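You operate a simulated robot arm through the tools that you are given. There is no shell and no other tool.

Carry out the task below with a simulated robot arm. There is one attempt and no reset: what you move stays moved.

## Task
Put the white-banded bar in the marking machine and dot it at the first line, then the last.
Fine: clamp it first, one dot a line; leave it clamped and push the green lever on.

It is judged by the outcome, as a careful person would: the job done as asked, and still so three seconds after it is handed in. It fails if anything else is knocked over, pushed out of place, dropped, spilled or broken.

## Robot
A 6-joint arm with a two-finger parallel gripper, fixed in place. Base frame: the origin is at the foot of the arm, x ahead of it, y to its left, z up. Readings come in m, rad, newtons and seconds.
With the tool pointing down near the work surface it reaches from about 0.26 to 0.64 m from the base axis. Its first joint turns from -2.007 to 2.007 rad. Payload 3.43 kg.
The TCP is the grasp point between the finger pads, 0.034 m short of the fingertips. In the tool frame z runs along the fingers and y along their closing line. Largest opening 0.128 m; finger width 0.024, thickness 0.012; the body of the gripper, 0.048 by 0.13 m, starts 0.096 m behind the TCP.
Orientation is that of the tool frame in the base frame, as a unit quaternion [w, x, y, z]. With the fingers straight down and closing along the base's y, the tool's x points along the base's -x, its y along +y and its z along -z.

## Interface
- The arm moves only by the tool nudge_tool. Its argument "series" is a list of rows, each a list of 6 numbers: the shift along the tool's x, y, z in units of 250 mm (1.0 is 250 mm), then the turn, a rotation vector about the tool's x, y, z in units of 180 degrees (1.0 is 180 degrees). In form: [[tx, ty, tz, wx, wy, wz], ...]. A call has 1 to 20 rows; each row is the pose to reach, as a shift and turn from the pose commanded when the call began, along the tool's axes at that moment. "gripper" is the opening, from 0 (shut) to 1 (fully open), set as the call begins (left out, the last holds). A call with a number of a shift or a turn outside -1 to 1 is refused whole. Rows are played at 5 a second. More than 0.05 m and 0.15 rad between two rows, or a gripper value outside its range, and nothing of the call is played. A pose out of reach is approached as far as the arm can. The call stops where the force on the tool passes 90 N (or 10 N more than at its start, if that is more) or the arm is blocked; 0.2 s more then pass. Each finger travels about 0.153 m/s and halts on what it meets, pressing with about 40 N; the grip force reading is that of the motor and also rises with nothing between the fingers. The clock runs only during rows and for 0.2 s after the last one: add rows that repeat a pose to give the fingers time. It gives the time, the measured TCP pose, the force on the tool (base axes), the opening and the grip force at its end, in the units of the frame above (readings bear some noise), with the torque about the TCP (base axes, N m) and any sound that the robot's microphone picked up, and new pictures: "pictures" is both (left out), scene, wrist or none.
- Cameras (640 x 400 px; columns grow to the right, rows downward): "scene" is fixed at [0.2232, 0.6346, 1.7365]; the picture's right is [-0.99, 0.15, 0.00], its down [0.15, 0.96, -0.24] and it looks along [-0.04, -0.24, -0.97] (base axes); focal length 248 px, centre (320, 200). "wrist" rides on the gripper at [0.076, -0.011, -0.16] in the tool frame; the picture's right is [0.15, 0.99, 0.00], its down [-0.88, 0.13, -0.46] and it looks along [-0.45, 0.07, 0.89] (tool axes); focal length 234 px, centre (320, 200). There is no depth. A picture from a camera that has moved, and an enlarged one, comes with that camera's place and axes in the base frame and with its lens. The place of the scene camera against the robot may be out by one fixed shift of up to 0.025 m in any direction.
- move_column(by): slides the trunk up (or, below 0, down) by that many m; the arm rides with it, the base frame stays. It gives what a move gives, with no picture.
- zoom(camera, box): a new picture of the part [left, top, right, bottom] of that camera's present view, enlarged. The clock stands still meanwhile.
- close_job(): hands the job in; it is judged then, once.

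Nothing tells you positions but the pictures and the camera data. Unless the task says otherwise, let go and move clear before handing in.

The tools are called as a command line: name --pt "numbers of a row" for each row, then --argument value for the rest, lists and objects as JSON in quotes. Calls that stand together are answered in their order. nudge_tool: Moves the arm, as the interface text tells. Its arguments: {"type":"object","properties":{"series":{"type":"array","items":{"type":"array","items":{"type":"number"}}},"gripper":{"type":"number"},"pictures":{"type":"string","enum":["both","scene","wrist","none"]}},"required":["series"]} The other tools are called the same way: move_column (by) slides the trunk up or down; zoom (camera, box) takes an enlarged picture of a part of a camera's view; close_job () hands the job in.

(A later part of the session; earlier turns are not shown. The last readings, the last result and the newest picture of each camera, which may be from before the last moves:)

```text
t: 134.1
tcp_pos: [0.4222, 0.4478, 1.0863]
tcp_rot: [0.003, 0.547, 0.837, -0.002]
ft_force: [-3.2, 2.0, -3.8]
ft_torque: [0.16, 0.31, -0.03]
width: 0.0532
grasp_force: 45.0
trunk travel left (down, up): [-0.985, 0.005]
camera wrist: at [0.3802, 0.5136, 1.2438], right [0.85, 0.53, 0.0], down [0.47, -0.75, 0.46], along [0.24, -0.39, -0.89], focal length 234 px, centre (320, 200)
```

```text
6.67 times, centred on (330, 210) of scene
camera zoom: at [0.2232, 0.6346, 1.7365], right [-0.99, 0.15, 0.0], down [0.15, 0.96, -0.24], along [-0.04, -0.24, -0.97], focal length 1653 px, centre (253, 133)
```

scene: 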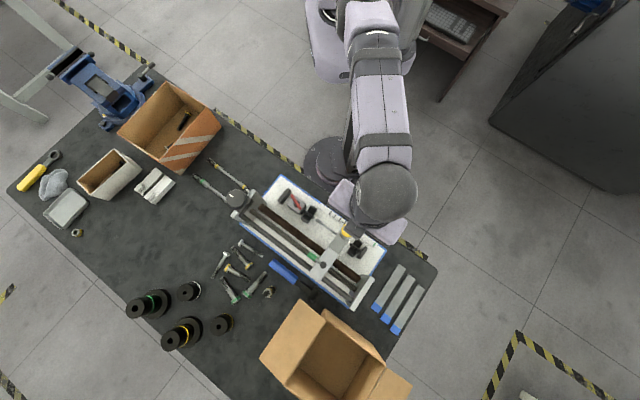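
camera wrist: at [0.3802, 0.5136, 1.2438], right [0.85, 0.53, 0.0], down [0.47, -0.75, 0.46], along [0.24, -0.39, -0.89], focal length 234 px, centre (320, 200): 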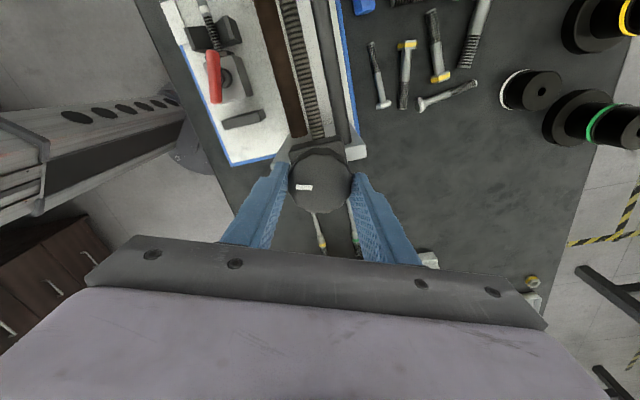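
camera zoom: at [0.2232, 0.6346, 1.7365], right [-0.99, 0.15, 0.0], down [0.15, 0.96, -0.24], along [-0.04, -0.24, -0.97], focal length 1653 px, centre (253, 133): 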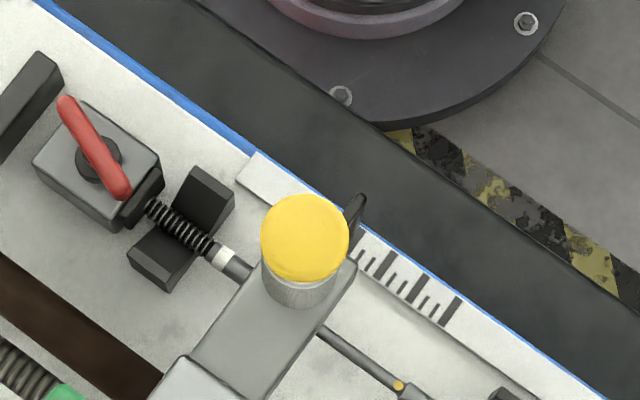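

I can see the first dot (a yellow spot) on the bar. About 15 mm remain to the last line; turning 21° more.

nudge_tool --pt "0 0 0 0 0 0.04" --pt "0 0 0 0 0 0.08" --pt "0 0 0 0 0 0.11" --pt "0 0 0 0 0 0.117" --pt "0 0 0 0 0 0.117" --pictures "wrist"

zoom --camera "scene" --box '[300, 190, 360, 235]'

zoom --camera "wrist" --box '[80, 0, 240, 100]'

```text
t: 135.3
tcp_pos: [0.4217, 0.449, 1.0877]
tcp_rot: [0.003, 0.691, 0.723, -0.002]
ft_force: [-3.9, 2.0, -3.3]
ft_torque: [0.05, 0.44, -0.04]
width: 0.0532
grasp_force: 45.5
trunk travel left (down, up): [-0.985, 0.005]
camera wrist: at [0.4063, 0.524, 1.2437], right [0.98, 0.19, 0.0], down [0.17, -0.87, 0.46], along [0.09, -0.45, -0.89], focal length 234 px, centre (320, 200)
```

wrist: 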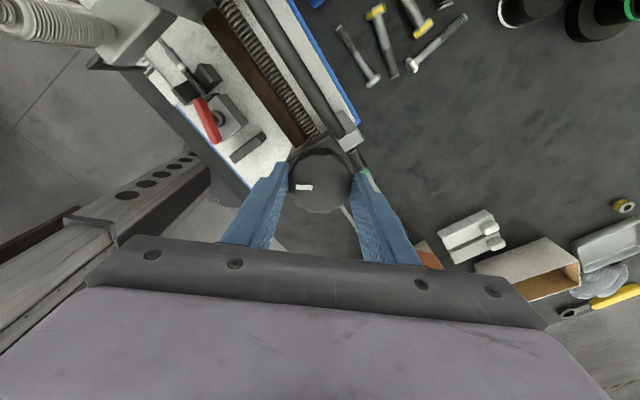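

```text
8.89 times, centred on (330, 212) of scene
camera zoom: at [0.2232, 0.6346, 1.7365], right [-0.99, 0.15, 0.0], down [0.15, 0.96, -0.24], along [-0.04, -0.24, -0.97], focal length 2204 px, centre (231, 89)
```

zoom: 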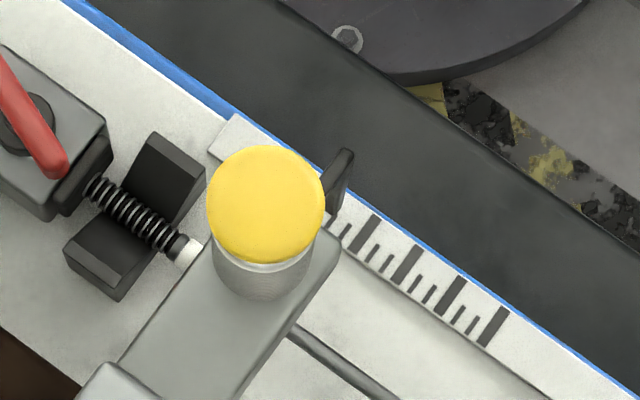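

```text
4.00 times, centred on (160, 50) of wrist
camera zoom: at [0.4063, 0.524, 1.2437], right [0.98, 0.19, 0.0], down [0.17, -0.87, 0.46], along [0.09, -0.45, -0.89], focal length 937 px, centre (960, 800)
```

zoom: 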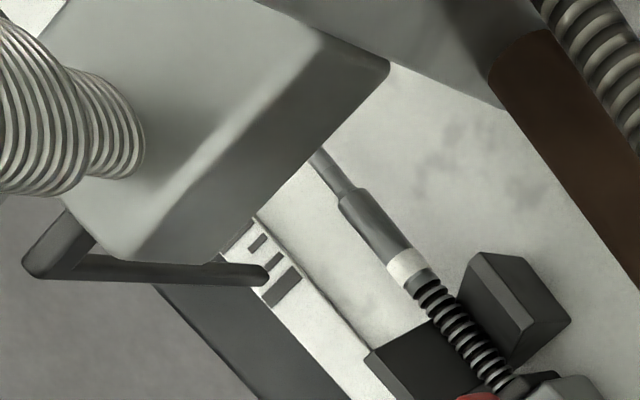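

Two estimates say 2.5–4 mm remain. Turning 5° more, then I'll verify from in front.

nudge_tool --pt "0 0 0 0 0 0.015" --pt "0 0 0 0 0 0.029" --pt "0 0 0 0 0 0.029" --pictures "wrist"

zoom --camera "wrist" --box '[60, 0, 220, 100]'

zoom --camera "scene" --box '[300, 190, 360, 235]'

```text
t: 136.1
tcp_pos: [0.4209, 0.4485, 1.0857]
tcp_rot: [0.003, 0.723, 0.691, -0.002]
ft_force: [-5.4, 1.2, -6.5]
ft_torque: [0.23, 0.14, -0.01]
width: 0.0533
grasp_force: 44.9
trunk travel left (down, up): [-0.985, 0.005]
camera wrist: at [0.4132, 0.525, 1.2437], right [0.99, 0.1, 0.0], down [0.09, -0.88, 0.46], along [0.05, -0.46, -0.89], focal length 234 px, centre (320, 200)
```

wrist: 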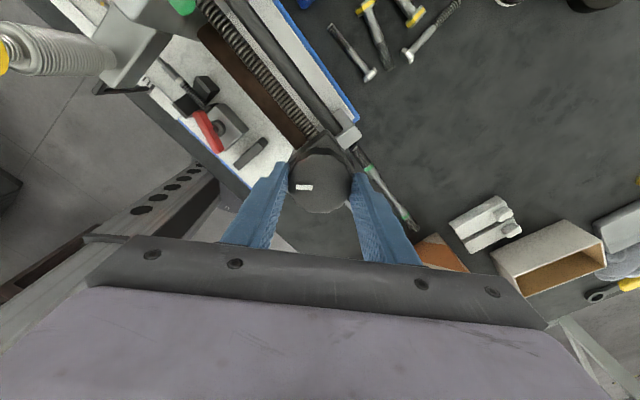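

```text
4.00 times, centred on (140, 50) of wrist
camera zoom: at [0.4132, 0.525, 1.2437], right [0.99, 0.1, 0.0], down [0.09, -0.88, 0.46], along [0.05, -0.46, -0.89], focal length 937 px, centre (1040, 800)
```

zoom: 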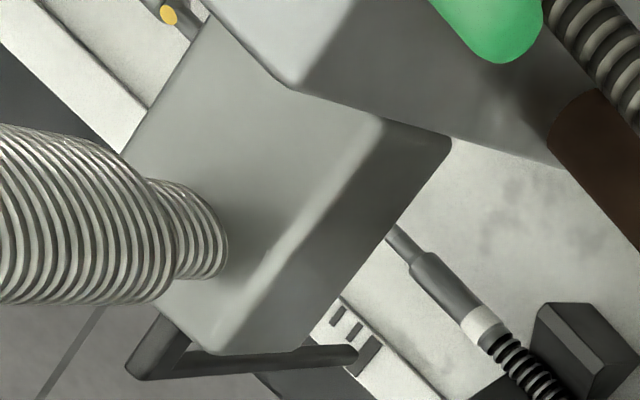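

```text
8.89 times, centred on (330, 212) of scene
camera zoom: at [0.2232, 0.6346, 1.7365], right [-0.99, 0.15, 0.0], down [0.15, 0.96, -0.24], along [-0.04, -0.24, -0.97], focal length 2204 px, centre (231, 89)
```

zoom: 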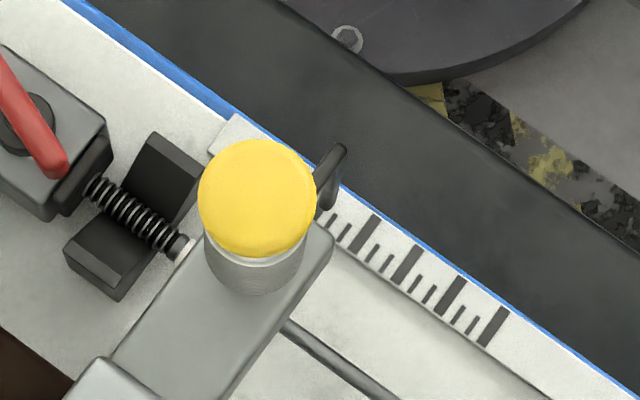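

Moved another 3.6 mm. Releasing the knob and going in front of the last line to verify.

nudge_tool --pt "0 0 0 0 0 0" --pt "0 0 0 0 0 0" --pt "0 0 -0.1 0 0 0" --pt "0 0 -0.25 0 0 0" --pt "0 0 -0.4 0 0 0" --pt "0 0 -0.452 0 0 0" --gripper 0.6 --pictures "none"

nudge_tool --pt "0.004 -0.06 0 0 0 -0.04" --pt "0.008 -0.12 0 0 0 -0.08" --pt "0.012 -0.18 0 0 0 -0.12" --pt "0.016 -0.24 0 0 0 -0.16" --pt "0.02 -0.3 0 0 0 -0.2" --pt "0.024 -0.36 0 0 0 -0.24" --pt "0.028 -0.42 0 0 0 -0.28" --pt "0.032 -0.48 0 0 0 -0.32" --pt "0.036 -0.54 0 0 0 -0.36" --pt "0.04 -0.6 0 0 0 -0.4" --pt "0.04 -0.6 0 0 0 -0.4" --pictures "none"

nudge_tool --pt "0.053 -0.013 0 0 0 -0.036" --pt "0.106 -0.027 0.03 0 0 -0.073" --pt "0.159 -0.04 0.06 0 0 -0.109" --pt "0.212 -0.054 0.09 0 0 -0.146" --pt "0.265 -0.067 0.12 0 0 -0.182" --pt "0.318 -0.08 0.16 0 0 -0.218" --pt "0.371 -0.094 0.19 0 0 -0.255" --pt "0.424 -0.107 0.22 0 0 -0.291" --pt "0.477 -0.121 0.25 0 0 -0.328" --pt "0.53 -0.134 0.28 0 0 -0.364" --pt "0.53 -0.134 0.28 0 0 -0.364"

zoom --camera "wrist" --box '[280, 100, 360, 150]'

```text
t: 137.5
tcp_pos: [0.423, 0.4477, 1.1996]
tcp_rot: [0.003, 0.723, 0.691, -0.002]
ft_force: [-0.5, 0.2, -0.3]
ft_torque: [0.03, 0.02, -0.01]
width: 0.0768
grasp_force: 0.0
trunk travel left (down, up): [-0.985, 0.005]
```

```text
t: 139.9
tcp_pos: [0.2719, 0.4659, 1.1994]
tcp_rot: [0.001, 0.178, 0.984, -0.003]
ft_force: [-0.2, 0.4, -0.8]
ft_torque: [0.02, -0.04, -0.02]
width: 0.077
grasp_force: 0.1
trunk travel left (down, up): [-0.985, 0.005]
```

```text
t: 142.3
tcp_pos: [0.1367, 0.4794, 1.1301]
tcp_rot: [0.0, -0.383, 0.924, -0.003]
ft_force: [0.1, -0.3, -0.7]
ft_torque: [0.02, 0.01, 0.02]
width: 0.0771
grasp_force: 0.1
trunk travel left (down, up): [-0.985, 0.005]
camera wrist: at [0.0906, 0.4184, 1.2874], right [-0.8, 0.6, 0.0], down [0.53, 0.72, 0.45], along [0.27, 0.36, -0.89], focal length 234 px, centre (320, 200)
```

scene: 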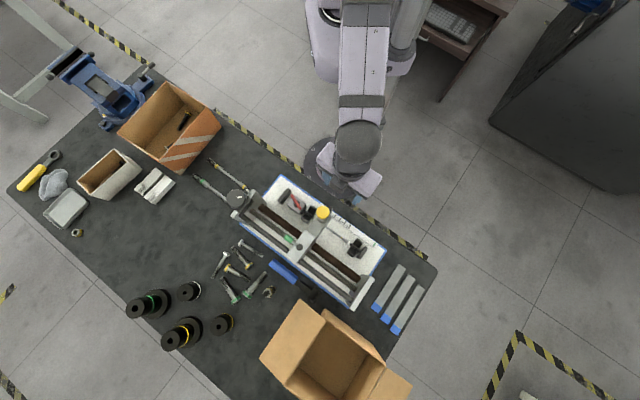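
wrist: 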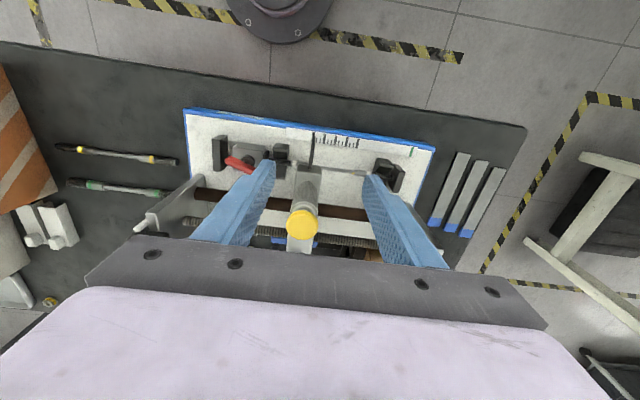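

```text
8.00 times, centred on (320, 125) of wrist
camera zoom: at [0.0906, 0.4184, 1.2874], right [-0.8, 0.6, 0.0], down [0.53, 0.72, 0.45], along [0.27, 0.36, -0.89], focal length 1873 px, centre (320, 800)
```

zoom: 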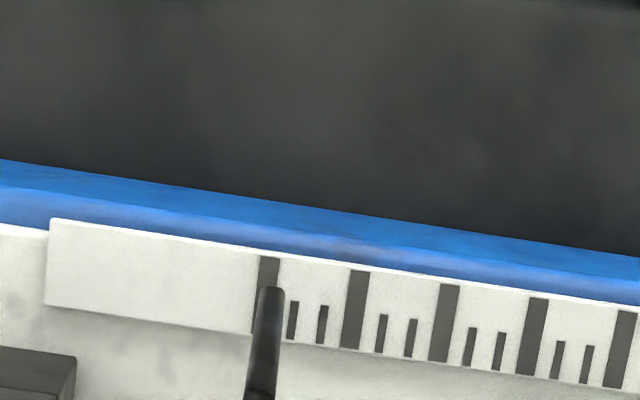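

Very close. Zooming further to measure the residual.

zoom --camera "wrist" --box '[300, 122, 340, 148]'

zoom --camera "wrist" --box '[270, 110, 380, 190]'

```text
15.38 times, centred on (320, 135) of wrist
camera zoom: at [0.0906, 0.4184, 1.2874], right [-0.8, 0.6, 0.0], down [0.53, 0.72, 0.45], along [0.27, 0.36, -0.89], focal length 3603 px, centre (320, 1200)
```

zoom: 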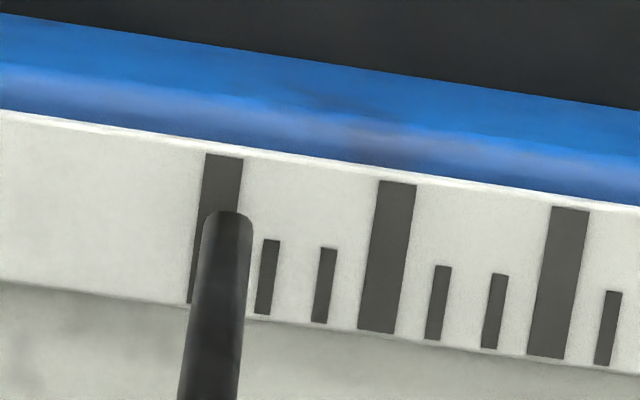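

```text
5.00 times, centred on (325, 150) of wrist
camera zoom: at [0.0906, 0.4184, 1.2874], right [-0.8, 0.6, 0.0], down [0.53, 0.72, 0.45], along [0.27, 0.36, -0.89], focal length 1171 px, centre (295, 450)
```

zoom: 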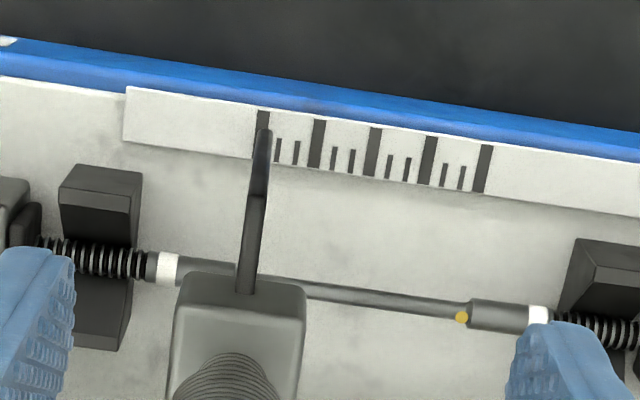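

The pointer is 1.4 mm short of the last line's centre; I'll refine that with a ~2° knob adjustment.

nudge_tool --pt "0 0 -0.15 0 0 0" --pt "-0.072 -0.09 -0.28 0 0 0" --pt "-0.151 -0.189 -0.28 0 0 0" --pt "-0.245 -0.306 -0.28 0 0 0" --pt "-0.34 -0.424 -0.28 0 0 0" --pt "-0.434 -0.542 -0.28 0 0 0" --pt "-0.528 -0.66 -0.28 0 0 0" --pt "-0.623 -0.778 -0.28 0 0 0" --pt "-0.717 -0.896 -0.28 0 0 0" --pt "-0.717 -0.896 -0.28 0 0 0" --pictures "none"

```text
t: 144.5
tcp_pos: [0.4206, 0.4475, 1.2008]
tcp_rot: [0.0, -0.383, 0.924, -0.004]
ft_force: [-0.6, 0.9, 0.7]
ft_torque: [-0.05, -0.04, -0.01]
width: 0.0771
grasp_force: 0.1
trunk travel left (down, up): [-0.985, 0.005]
```

nudge_tool --pt "-0.004 -0.003 0.15 0 0 0" --pt "-0.004 -0.003 0.3 0 0 0" --pt "-0.004 -0.003 0.455 0 0 0" --pt "-0.004 -0.003 0.455 0 0 0" --pictures "none"

nudge_tool --pt "0 0 0 0 0 0" --pt "0 0 0 0 0 0" --pt "0 0 0 0 0 0" --gripper 0.2 --pictures "none"

zoom --camera "scene" --box '[310, 200, 340, 222]'

nudge_tool --pt "0 0 0 0 0 0.006" --pt "0 0 0 0 0 0.0117" --pt "0 0 0 0 0 0.0117" --pictures "none"

zoom --camera "scene" --box '[310, 200, 340, 222]'

```text
t: 145.5
tcp_pos: [0.4212, 0.4479, 1.0864]
tcp_rot: [0.0, -0.382, 0.924, -0.003]
ft_force: [-0.9, 0.2, 0.3]
ft_torque: [0.03, 0.01, 0.0]
width: 0.0769
grasp_force: 0.1
trunk travel left (down, up): [-0.985, 0.005]
```

```text
t: 146.3
tcp_pos: [0.4223, 0.4476, 1.0863]
tcp_rot: [0.0, -0.382, 0.924, -0.003]
ft_force: [-2.2, 1.3, -1.4]
ft_torque: [0.32, 0.27, -0.02]
width: 0.0529
grasp_force: 44.7
trunk travel left (down, up): [-0.985, 0.005]
```

```text
16.00 times, centred on (325, 211) of scene
camera zoom: at [0.2232, 0.6346, 1.7365], right [-0.99, 0.15, 0.0], down [0.15, 0.96, -0.24], along [-0.04, -0.24, -0.97], focal length 3967 px, centre (240, 24)
```

zoom: 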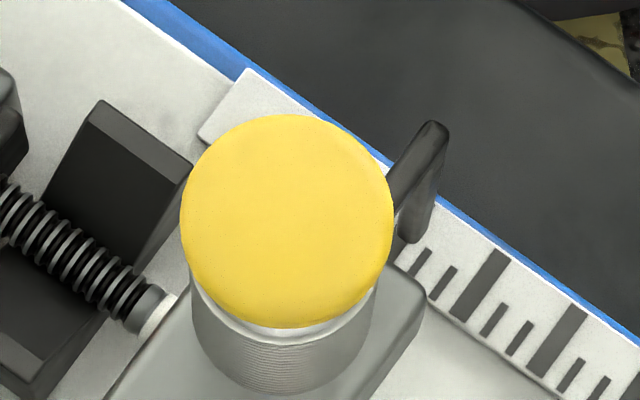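

```text
t: 147.1
tcp_pos: [0.4207, 0.4488, 1.0874]
tcp_rot: [-0.001, -0.365, 0.931, -0.003]
ft_force: [-4.9, 3.8, -1.1]
ft_torque: [0.12, 0.42, -0.02]
width: 0.0531
grasp_force: 45.3
trunk travel left (down, up): [-0.985, 0.005]
```

```text
16.00 times, centred on (325, 211) of scene
camera zoom: at [0.2232, 0.6346, 1.7365], right [-0.99, 0.15, 0.0], down [0.15, 0.96, -0.24], along [-0.04, -0.24, -0.97], focal length 3967 px, centre (240, 24)
```

zoom: 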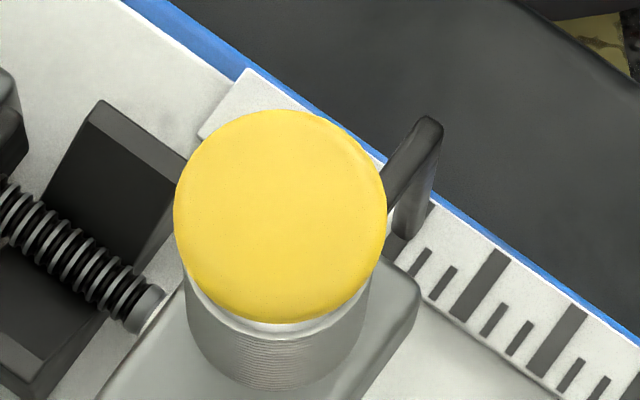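

The carriage moved a further 1.3 mm. Releasing and going back for a check before pressing.

nudge_tool --pt "0 0 0 0 0 0" --pt "0 0 0 0 0 0" --pt "0 0 -0.1 0 0 0" --pt "0 0 -0.25 0 0 0" --pt "0 0 -0.4 0 0 0" --pt "0 0 -0.452 0 0 0" --gripper 0.6 --pictures "none"

nudge_tool --pt "0.08 0.09 0 0 0 -0.002" --pt "0.17 0.19 0 0 0 -0.004" --pt "0.27 0.31 0 0 0 -0.006" --pt "0.37 0.43 0 0 0 -0.008" --pt "0.47 0.545 0 0 0 -0.01" --pt "0.57 0.66 0 0 0 -0.012" --pt "0.67 0.775 0.05 0 0 -0.012" --pt "0.751 0.868 0.15 0 0 -0.012" --pt "0.751 0.868 0.28 0 0 -0.012" --pt "0.751 0.868 0.28 0 0 -0.012" --pictures "wrist"

zoom --camera "wrist" --box '[300, 122, 340, 148]'

zoom --camera "wrist" --box '[260, 110, 420, 240]'

```text
t: 148.5
tcp_pos: [0.4229, 0.4476, 1.1985]
tcp_rot: [-0.002, -0.366, 0.931, -0.003]
ft_force: [-0.1, -1.6, -0.1]
ft_torque: [0.01, 0.03, -0.05]
width: 0.0768
grasp_force: 0.1
trunk travel left (down, up): [-0.985, 0.005]
```

```text
t: 150.7
tcp_pos: [0.1365, 0.4806, 1.1275]
tcp_rot: [0.0, -0.382, 0.924, -0.003]
ft_force: [-0.5, -0.1, -0.4]
ft_torque: [-0.01, 0.0, 0.03]
width: 0.0769
grasp_force: 0.1
trunk travel left (down, up): [-0.985, 0.005]
camera wrist: at [0.0907, 0.418, 1.2857], right [-0.8, 0.6, -0.01], down [0.53, 0.72, 0.45], along [0.27, 0.36, -0.89], focal length 234 px, centre (320, 200)
```

wrist: 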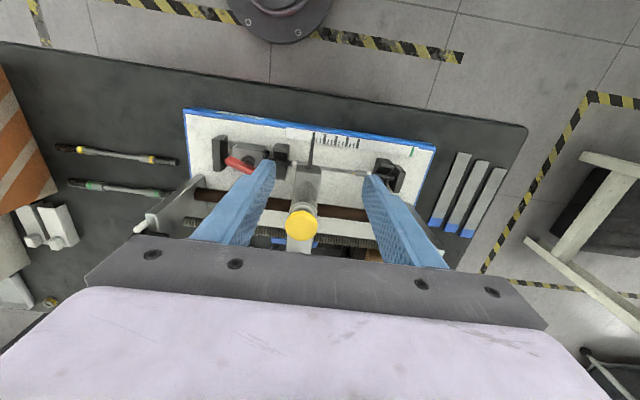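

```text
15.38 times, centred on (320, 135) of wrist
camera zoom: at [0.0907, 0.418, 1.2857], right [-0.8, 0.6, -0.01], down [0.53, 0.72, 0.45], along [0.27, 0.36, -0.89], focal length 3603 px, centre (320, 1200)
```

zoom: 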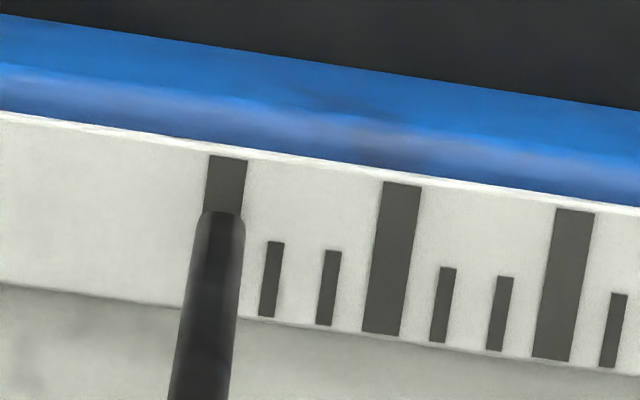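

```text
3.08 times, centred on (340, 175) of wrist
camera zoom: at [0.0907, 0.418, 1.2857], right [-0.8, 0.6, -0.01], down [0.53, 0.72, 0.45], along [0.27, 0.36, -0.89], focal length 720 px, centre (258, 277)
```

zoom: 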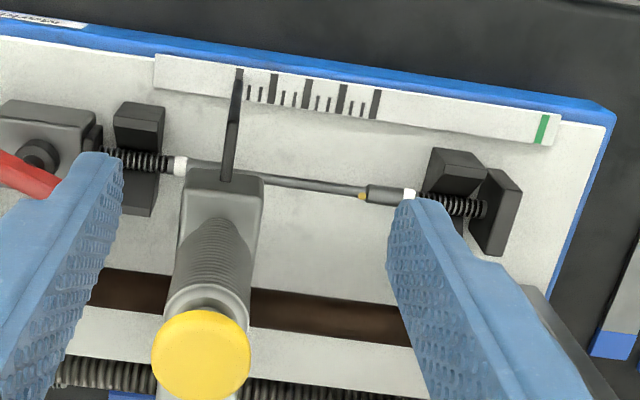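

The pointer is now exactly on the last line. Rising, closing the fingers and moving over the plunger.

nudge_tool --pt "0 0 -0.12 0 0 0" --pt "0 0 -0.2 0 0 0" --pt "-0.09 -0.015 -0.2 0 0 0" --pt "-0.18 -0.03 -0.2 0 0 0" --pt "-0.26 -0.044 -0.2 0 0 0" --pt "-0.26 -0.044 -0.2 0 0 0" --gripper 0 --pictures "wrist"

zoom --camera "wrist" --box '[240, 100, 400, 240]'

```text
t: 152.1
tcp_pos: [0.1901, 0.5189, 1.1784]
tcp_rot: [-0.001, -0.382, 0.924, -0.003]
ft_force: [0.4, 0.6, 0.3]
ft_torque: [0.03, -0.04, -0.01]
width: 0.0
grasp_force: 33.3
trunk travel left (down, up): [-0.985, 0.005]
camera wrist: at [0.1442, 0.4565, 1.3366], right [-0.8, 0.6, -0.01], down [0.53, 0.72, 0.45], along [0.27, 0.36, -0.89], focal length 234 px, centre (320, 200)
```

wrist: 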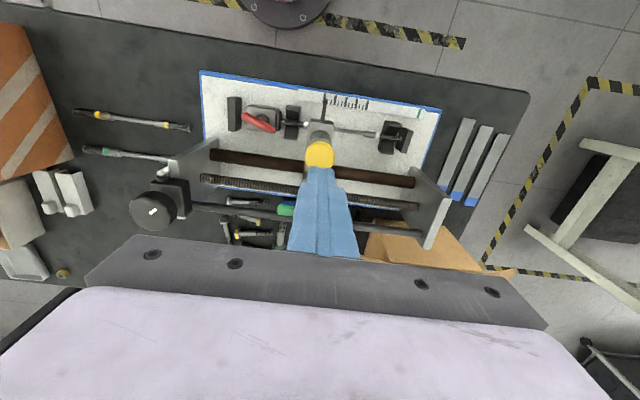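

```text
2.86 times, centred on (320, 170) of wrist
camera zoom: at [0.1442, 0.4565, 1.3366], right [-0.8, 0.6, -0.01], down [0.53, 0.72, 0.45], along [0.27, 0.36, -0.89], focal length 669 px, centre (320, 286)
```

zoom: 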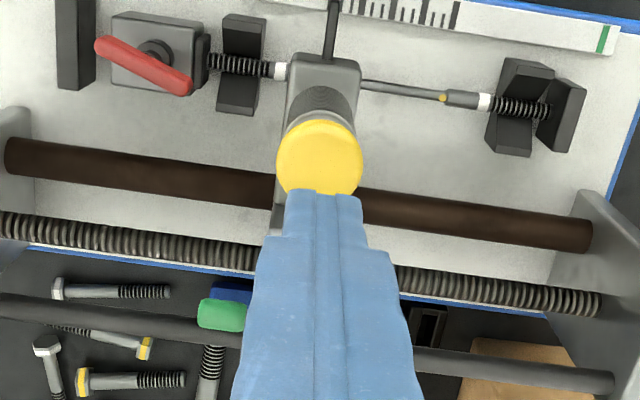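

Well centred as before. Descending and pressing once, to the same depth and force as the first dot.

nudge_tool --pt "0 0 0.1 0 0 0" --pt "0 0 0.2 0 0 0" --pt "0 0 0.28 0 0 0" --pt "0 0 0.29 0 0 0" --pictures "none"

nudge_tool --pt "0 0 0.012 0 0 0" --pt "0 0 0.024 0 0 0" --pt "0 0 0.036 0 0 0" --pt "0 0 0.048 0 0 0" --pt "0 0 0.06 0 0 0" --pt "0 0 0.072 0 0 0" --pt "0 0 0.084 0 0 0" --pt "0 0 0.096 0 0 0" --pt "0 0 0.108 0 0 0" --pt "0 0 0.12 0 0 0" --pt "0 0 0.132 0 0 0" --pt "0 0 0.144 0 0 0" --pt "0 0 0.154 0 0 0" --pictures "none"

```text
t: 153.1
tcp_pos: [0.1906, 0.5179, 1.1054]
tcp_rot: [0.001, -0.383, 0.924, -0.003]
ft_force: [0.4, -0.7, 0.9]
ft_torque: [0.01, -0.03, -0.04]
width: 0.0
grasp_force: 33.5
trunk travel left (down, up): [-0.985, 0.005]
```

```text
t: 155.9
tcp_pos: [0.1916, 0.5179, 1.0696]
tcp_rot: [0.0, -0.383, 0.924, -0.003]
ft_force: [1.4, 0.3, 10.0]
ft_torque: [0.06, -0.08, 0.0]
width: 0.0
grasp_force: 32.8
trunk travel left (down, up): [-0.985, 0.005]
```

Nearly at the bottom. Completing the press to the hard stop.

nudge_tool --pt "0 0 0.01 0 0 0" --pt "0 0 0.02 0 0 0" --pt "0 0 0.03 0 0 0" --pt "0 0 0.038 0 0 0" --pictures "none"

nudge_tool --pt "0 0 0.008 0 0 0" --pt "0 0 0.016 0 0 0" --pictures "none"

```text
t: 156.9
tcp_pos: [0.1914, 0.5172, 1.0659]
tcp_rot: [0.004, -0.383, 0.924, 0.003]
ft_force: [2.3, -2.2, 44.7]
ft_torque: [-0.27, 0.12, 0.01]
width: 0.0
grasp_force: 33.6
trunk travel left (down, up): [-0.985, 0.005]
```

```text
t: 157.5
tcp_pos: [0.1908, 0.5171, 1.0655]
tcp_rot: [0.007, -0.383, 0.924, 0.005]
ft_force: [-0.6, -6.6, 58.5]
ft_torque: [-0.48, 0.25, 0.1]
width: 0.0002
grasp_force: 33.1
trunk travel left (down, up): [-0.985, 0.005]
```

Bottomed at 58 N, same as the first. Releasing straight up.

nudge_tool --pt "0 0 -0.04 0 0 0" --pt "0 0 -0.12 0 0 0" --pt "0 0 -0.24 0 0 0" --pt "0 0 -0.38 0 0 0" --pt "0 0 -0.54 0 0 0" --pt "0 0 -0.54 0 0 0"

zoom --camera "wrist" --box '[240, 80, 420, 240]'

zoom --camera "scene" --box '[270, 190, 400, 310]'

```text
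t: 158.9
tcp_pos: [0.1918, 0.5194, 1.1893]
tcp_rot: [-0.001, -0.382, 0.924, -0.005]
ft_force: [-0.3, 1.1, -0.1]
ft_torque: [0.01, -0.01, 0.02]
width: 0.0002
grasp_force: 32.5
trunk travel left (down, up): [-0.985, 0.005]
camera wrist: at [0.1451, 0.4571, 1.3467], right [-0.8, 0.6, -0.01], down [0.53, 0.72, 0.45], along [0.27, 0.36, -0.89], focal length 234 px, centre (320, 200)
```

scene: 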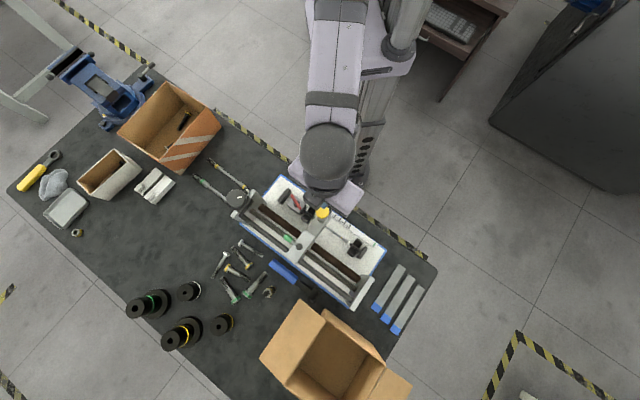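
wrist: 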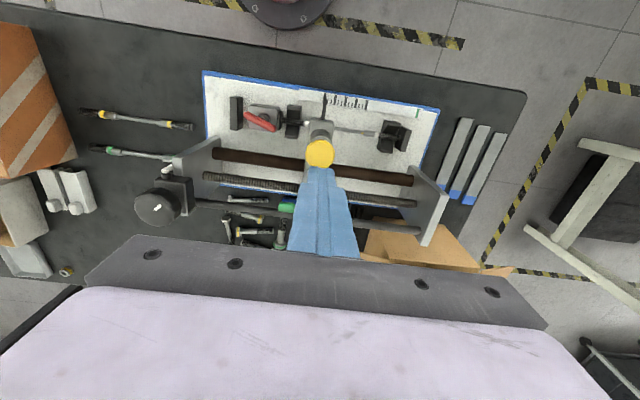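

```text
2.50 times, centred on (330, 160) of wrist
camera zoom: at [0.1451, 0.4571, 1.3467], right [-0.8, 0.6, -0.01], down [0.53, 0.72, 0.45], along [0.27, 0.36, -0.89], focal length 585 px, centre (295, 300)
```

zoom: 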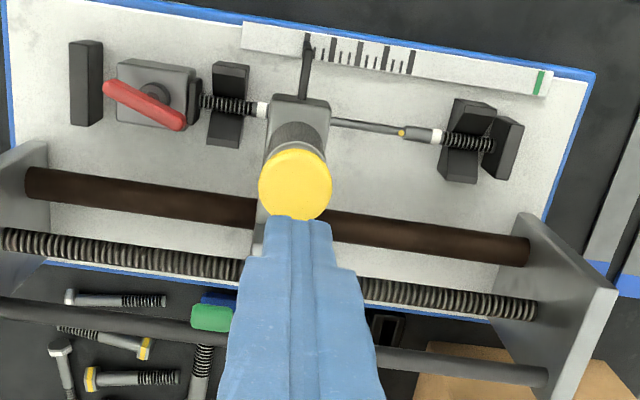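

```text
3.33 times, centred on (335, 250) of scene
camera zoom: at [0.2232, 0.6346, 1.7365], right [-0.99, 0.15, 0.0], down [0.15, 0.96, -0.24], along [-0.04, -0.24, -0.97], focal length 826 px, centre (270, 33)
```

zoom: 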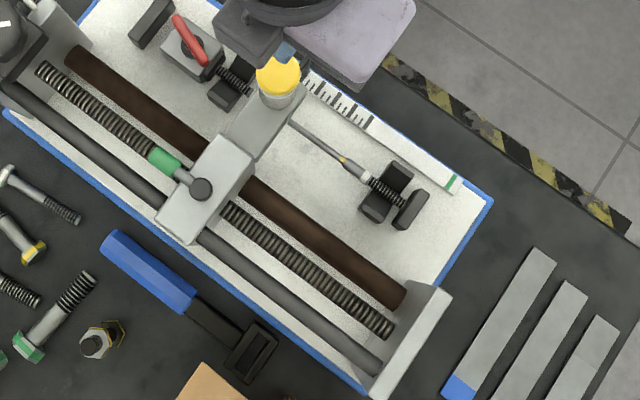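

Both presses are done. Now the green lever: let me look at its pivot and surroundings closely.

zoom --camera "scene" --box '[280, 220, 340, 270]'

zoom --camera "wrist" --box '[240, 180, 360, 260]'

```text
8.00 times, centred on (310, 245) of scene
camera zoom: at [0.2232, 0.6346, 1.7365], right [-0.99, 0.15, 0.0], down [0.15, 0.96, -0.24], along [-0.04, -0.24, -0.97], focal length 1984 px, centre (400, -160)
```

zoom: 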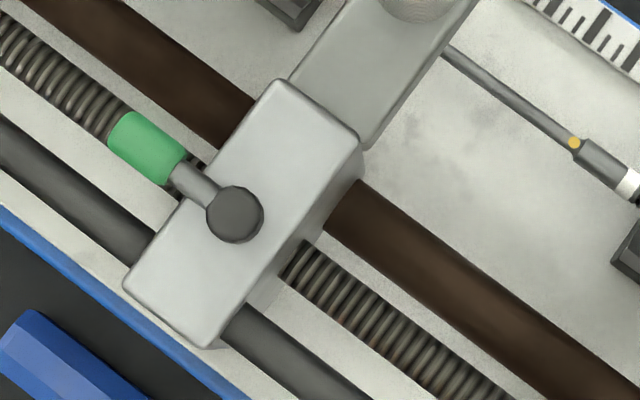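

```text
5.00 times, centred on (300, 220) of wrist
camera zoom: at [0.1451, 0.4571, 1.3467], right [-0.8, 0.6, -0.01], down [0.53, 0.72, 0.45], along [0.27, 0.36, -0.89], focal length 1171 px, centre (420, 100)
```

zoom: 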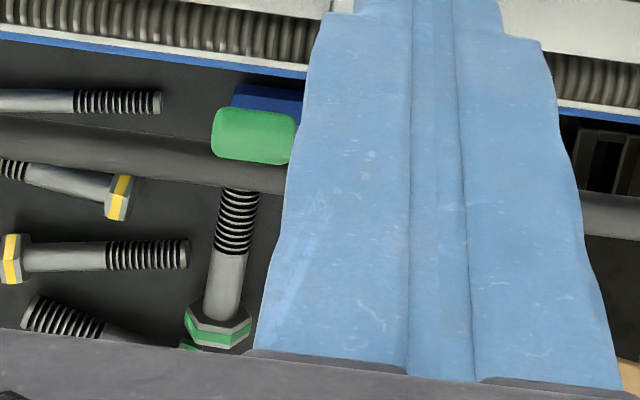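

The lever lies horizontally along the machine, on a round pivot on top of the carriage block. I'll take a low side view to see how it can move.

nudge_tool --pt "0.1 -0.02 0 0 0 0" --pt "0.2 -0.04 0.06 0 -0.03 0" --pt "0.27 -0.07 0.13 0 -0.06 0" --pt "0.33 -0.09 0.2 0 -0.1 0" --pt "0.38 -0.11 0.28 0 -0.133 0" --pt "0.412 -0.126 0.36 0 -0.1667 0" --pt "0.412 -0.126 0.36 0 -0.1667 0" --gripper 0.9

zoom --camera "wrist" --box '[220, 100, 420, 240]'

zoom --camera "wrist" --box '[250, 170, 350, 240]'

```text
t: 160.5
tcp_pos: [0.1405, 0.4226, 1.0989]
tcp_rot: [0.239, -0.371, 0.892, 0.096]
ft_force: [-0.5, -0.6, 0.0]
ft_torque: [-0.02, 0.01, 0.0]
width: 0.1151
grasp_force: 0.1
trunk travel left (down, up): [-0.985, 0.005]
camera wrist: at [0.0448, 0.3116, 1.1986], right [-0.79, 0.61, -0.08], down [0.28, 0.48, 0.83], along [0.54, 0.64, -0.55], focal length 234 px, centre (320, 200)
```

scene: 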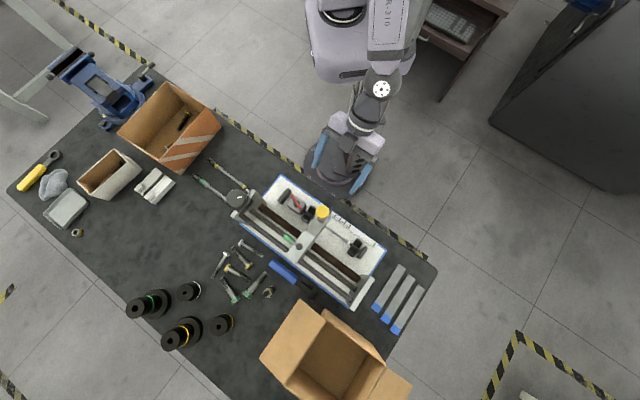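
wrist: 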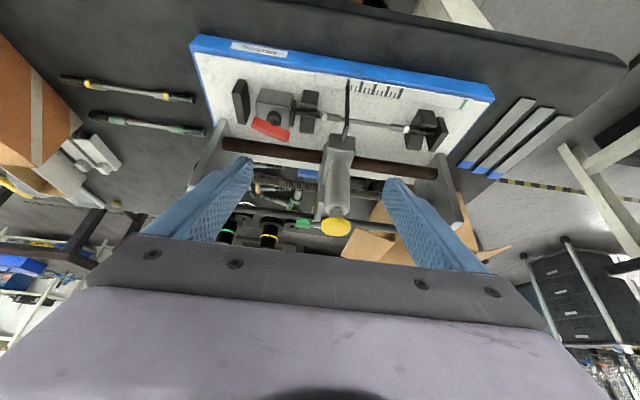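

```text
2.86 times, centred on (320, 170) of wrist
camera zoom: at [0.0448, 0.3116, 1.1986], right [-0.79, 0.61, -0.08], down [0.28, 0.48, 0.83], along [0.54, 0.64, -0.55], focal length 669 px, centre (320, 286)
```

zoom: 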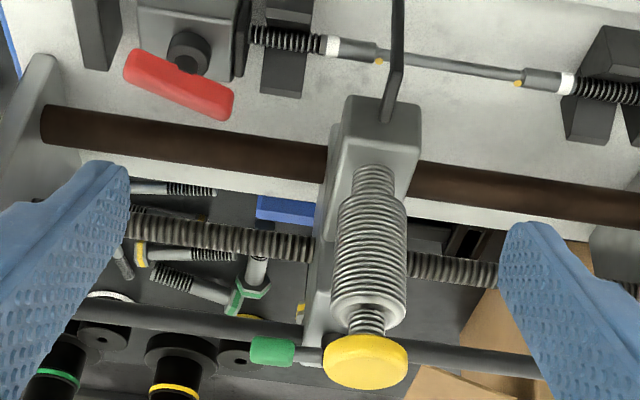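

```text
5.71 times, centred on (300, 205) of wrist
camera zoom: at [0.0448, 0.3116, 1.1986], right [-0.79, 0.61, -0.08], down [0.28, 0.48, 0.83], along [0.54, 0.64, -0.55], focal length 1338 px, centre (434, 171)
```

zoom: 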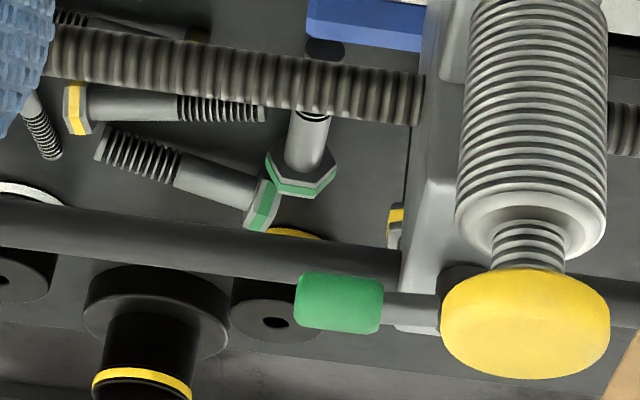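

Both dots are clearly visible on the bar. The green lever's grip is at about (a=0.195, b=0.614, z=1.012), free on both sides. I'll close the fingers and bring them to the operator side of the grip, to push it away gently.

nudge_tool --pt "0 0 0 0 0 0" --pt "0 0 0 0 0 0" --pt "0 0 0 0 0 0" --pt "-0.09 -0.012 0.005 0 0.011 0" --pt "-0.18 -0.023 0.01 0 0.022 0" --pt "-0.27 -0.035 0.016 0 0.033 0" --pt "-0.36 -0.046 0.022 0 0.045 0" --pt "-0.455 -0.058 0.027 0 0.0556 0" --pt "-0.455 -0.058 0.027 0 0.0556 0" --gripper 0

zoom --camera "scene" --box '[260, 190, 360, 270]'

```text
t: 162.5
tcp_pos: [0.223, 0.4838, 1.1509]
tcp_rot: [0.16, -0.377, 0.91, 0.063]
ft_force: [0.2, 1.0, -0.2]
ft_torque: [0.02, -0.01, 0.02]
width: 0.0001
grasp_force: 33.0
trunk travel left (down, up): [-0.985, 0.005]
camera wrist: at [0.1413, 0.3874, 1.2737], right [-0.8, 0.6, -0.06], down [0.38, 0.57, 0.73], along [0.47, 0.56, -0.69], focal length 234 px, centre (320, 200)
```

scene: 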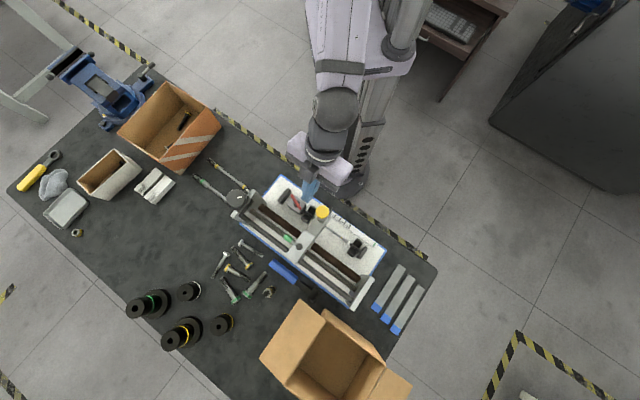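
wrist: 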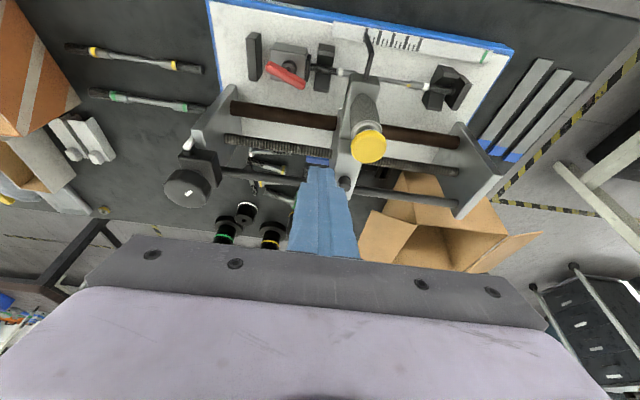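

```text
5.00 times, centred on (310, 230) of scene
camera zoom: at [0.2232, 0.6346, 1.7365], right [-0.99, 0.15, 0.0], down [0.15, 0.96, -0.24], along [-0.04, -0.24, -0.97], focal length 1240 px, centre (370, 50)
```

zoom: 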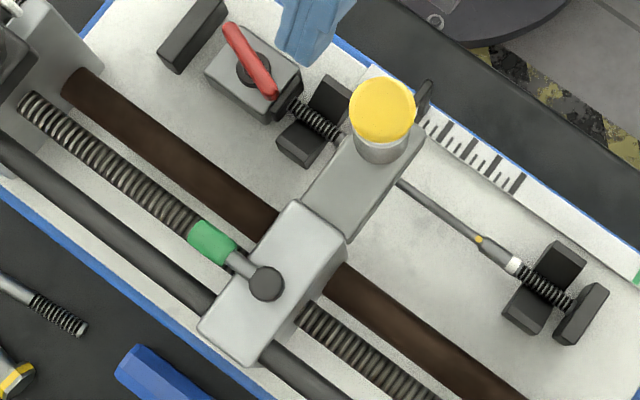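

Now advancing above the lever's near side, then lowering.

nudge_tool --pt "-0.1 0 0.1 0 0 0" --pt "-0.198 0 0.2 0 0 0" --pt "-0.198 0 0.2 0 0 0"

zoom --camera "scene" --box '[260, 190, 360, 270]'

zoom --camera "wrist" --box '[250, 100, 420, 240]'

```text
t: 163.3
tcp_pos: [0.2666, 0.5292, 1.1211]
tcp_rot: [0.16, -0.377, 0.91, 0.063]
ft_force: [-0.6, 0.5, 0.3]
ft_torque: [0.04, 0.01, 0.03]
width: 0.0001
grasp_force: 33.1
trunk travel left (down, up): [-0.985, 0.005]
camera wrist: at [0.1859, 0.4321, 1.2428], right [-0.8, 0.6, -0.06], down [0.38, 0.57, 0.73], along [0.47, 0.56, -0.68], focal length 234 px, centre (320, 200)
```

scene: 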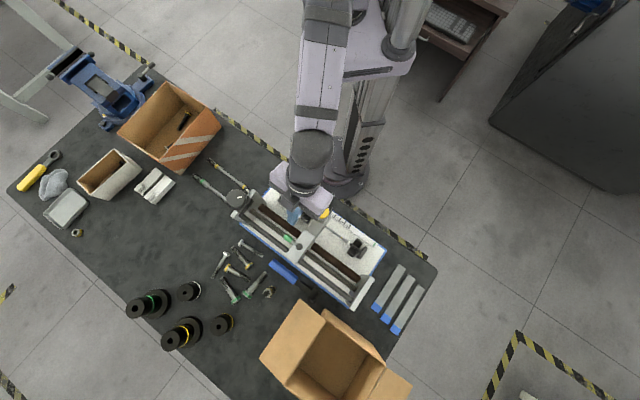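
wrist: 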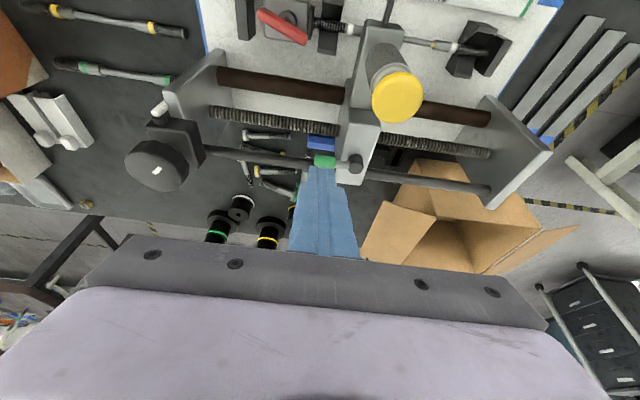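

```text
5.00 times, centred on (310, 230) of scene
camera zoom: at [0.2232, 0.6346, 1.7365], right [-0.99, 0.15, 0.0], down [0.15, 0.96, -0.24], along [-0.04, -0.24, -0.97], focal length 1240 px, centre (370, 50)
```

zoom: 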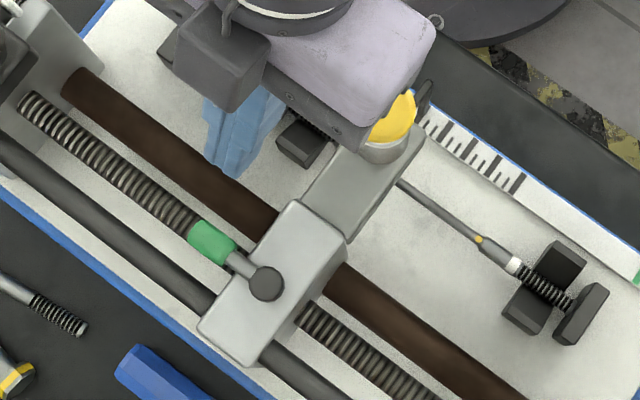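

```text
2.86 times, centred on (335, 170) of wrist
camera zoom: at [0.1859, 0.4321, 1.2428], right [-0.8, 0.6, -0.06], down [0.38, 0.57, 0.73], along [0.47, 0.56, -0.68], focal length 669 px, centre (277, 286)
```

zoom: 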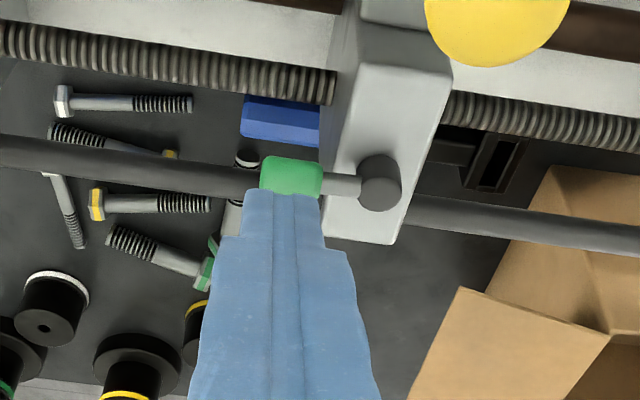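

The pivot is an upright post, so the lever swings sideways. Lowering the fingertips beside the grip (2 cm in front of it).

nudge_tool --pt "0.04 0 0.11 0 0 0" --pt "0.08 0 0.22 0 0 0" --pt "0.1177 0 0.323 0 0 0" --pt "0.1177 0 0.323 0 0 0"

zoom --camera "scene" --box '[260, 190, 360, 270]'

zoom --camera "wrist" --box '[250, 100, 420, 240]'

```text
t: 164.3
tcp_pos: [0.2676, 0.5289, 1.0337]
tcp_rot: [0.161, -0.377, 0.91, 0.064]
ft_force: [-0.1, -0.5, 0.0]
ft_torque: [-0.01, 0.03, 0.0]
width: 0.0003
grasp_force: 33.1
trunk travel left (down, up): [-0.985, 0.005]
camera wrist: at [0.1859, 0.4327, 1.1566], right [-0.8, 0.6, -0.06], down [0.38, 0.57, 0.73], along [0.47, 0.56, -0.68], focal length 234 px, centre (320, 200)
```

scene: 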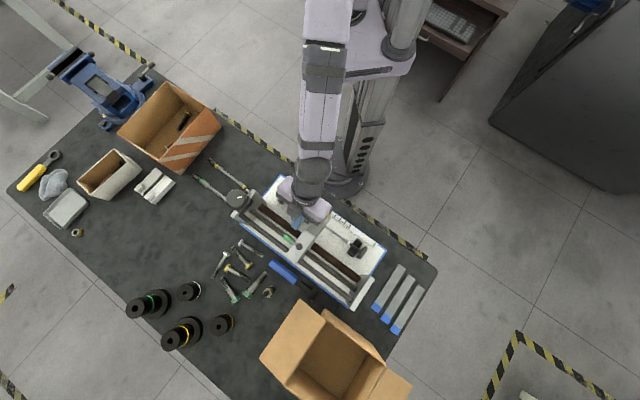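
wrist: 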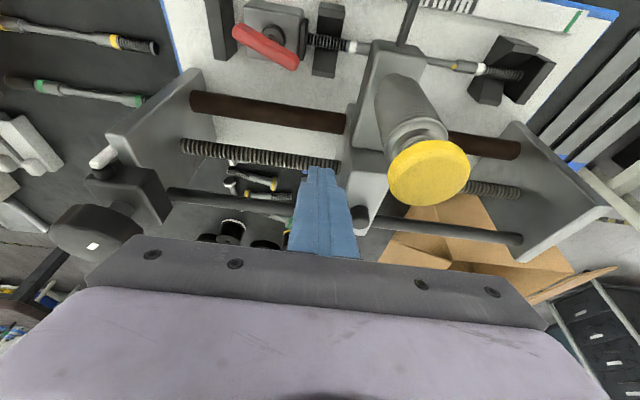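

```text
5.00 times, centred on (310, 230) of scene
camera zoom: at [0.2232, 0.6346, 1.7365], right [-0.99, 0.15, 0.0], down [0.15, 0.96, -0.24], along [-0.04, -0.24, -0.97], focal length 1240 px, centre (370, 50)
```

zoom: 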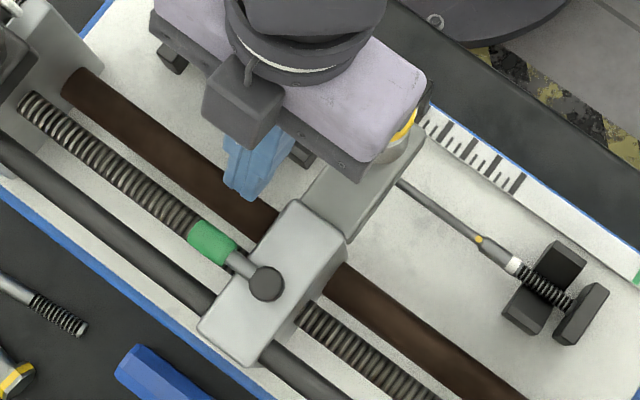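

```text
2.86 times, centred on (335, 170) of wrist
camera zoom: at [0.1859, 0.4327, 1.1566], right [-0.8, 0.6, -0.06], down [0.38, 0.57, 0.73], along [0.47, 0.56, -0.68], focal length 669 px, centre (277, 286)
```

zoom: 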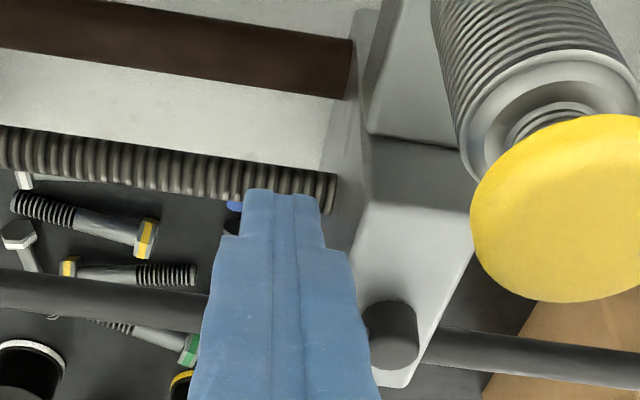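

Now moving the fingertips toward the grip and pushing it gently away from the operator side, checking force.

nudge_tool --pt "-0.0376 0 0.0137 0 0 0" --pt "-0.0677 0 0.0246 0 0 0" --pt "-0.0827 0 0.03 0 0 0" --pictures "none"

nudge_tool --pt "-0.011 0 0.004 0 0 0" --pt "-0.022 0 0.008 0 0 0"

zoom --camera "scene" --box '[270, 210, 340, 260]'

```text
t: 165.1
tcp_pos: [0.2843, 0.5456, 1.0344]
tcp_rot: [0.159, -0.377, 0.91, 0.063]
ft_force: [1.0, -0.2, 0.1]
ft_torque: [-0.01, -0.01, -0.01]
width: 0.0
grasp_force: 32.9
trunk travel left (down, up): [-0.985, 0.005]
```

```text
t: 165.7
tcp_pos: [0.2877, 0.5498, 1.0344]
tcp_rot: [0.16, -0.377, 0.91, 0.063]
ft_force: [-0.9, -1.8, -0.7]
ft_torque: [-0.04, 0.03, -0.01]
width: 0.0
grasp_force: 32.8
trunk travel left (down, up): [-0.985, 0.005]
camera wrist: at [0.2061, 0.4519, 1.1563], right [-0.8, 0.6, -0.06], down [0.38, 0.57, 0.73], along [0.47, 0.56, -0.69], focal length 234 px, centre (320, 200)
```

scene: 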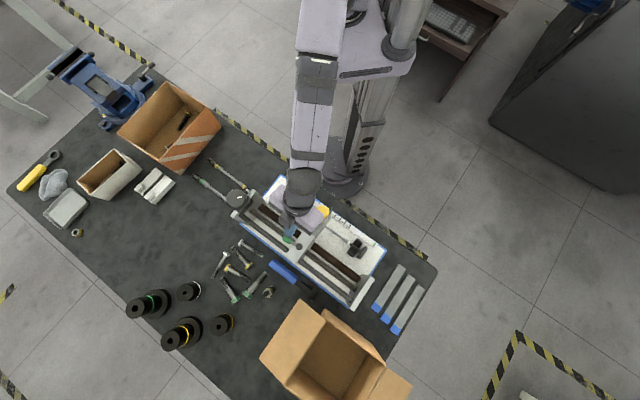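
wrist: 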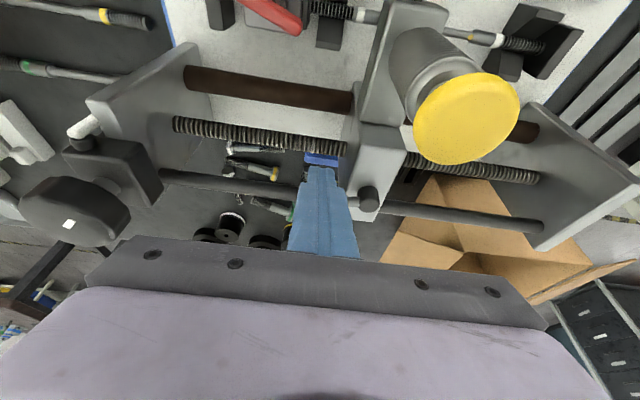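

```text
8.00 times, centred on (305, 235) of scene
camera zoom: at [0.2232, 0.6346, 1.7365], right [-0.99, 0.15, 0.0], down [0.15, 0.96, -0.24], along [-0.04, -0.24, -0.97], focal length 1984 px, centre (440, -80)
```

zoom: 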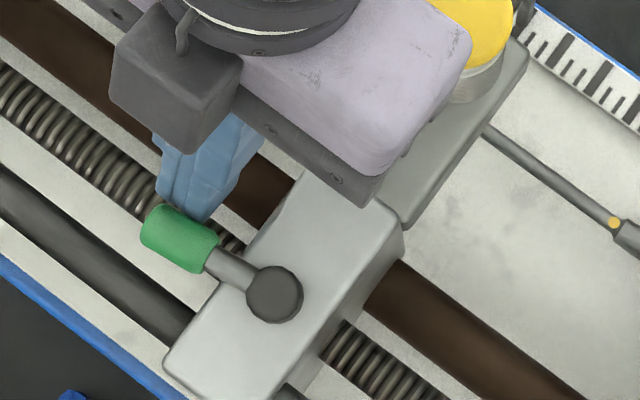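

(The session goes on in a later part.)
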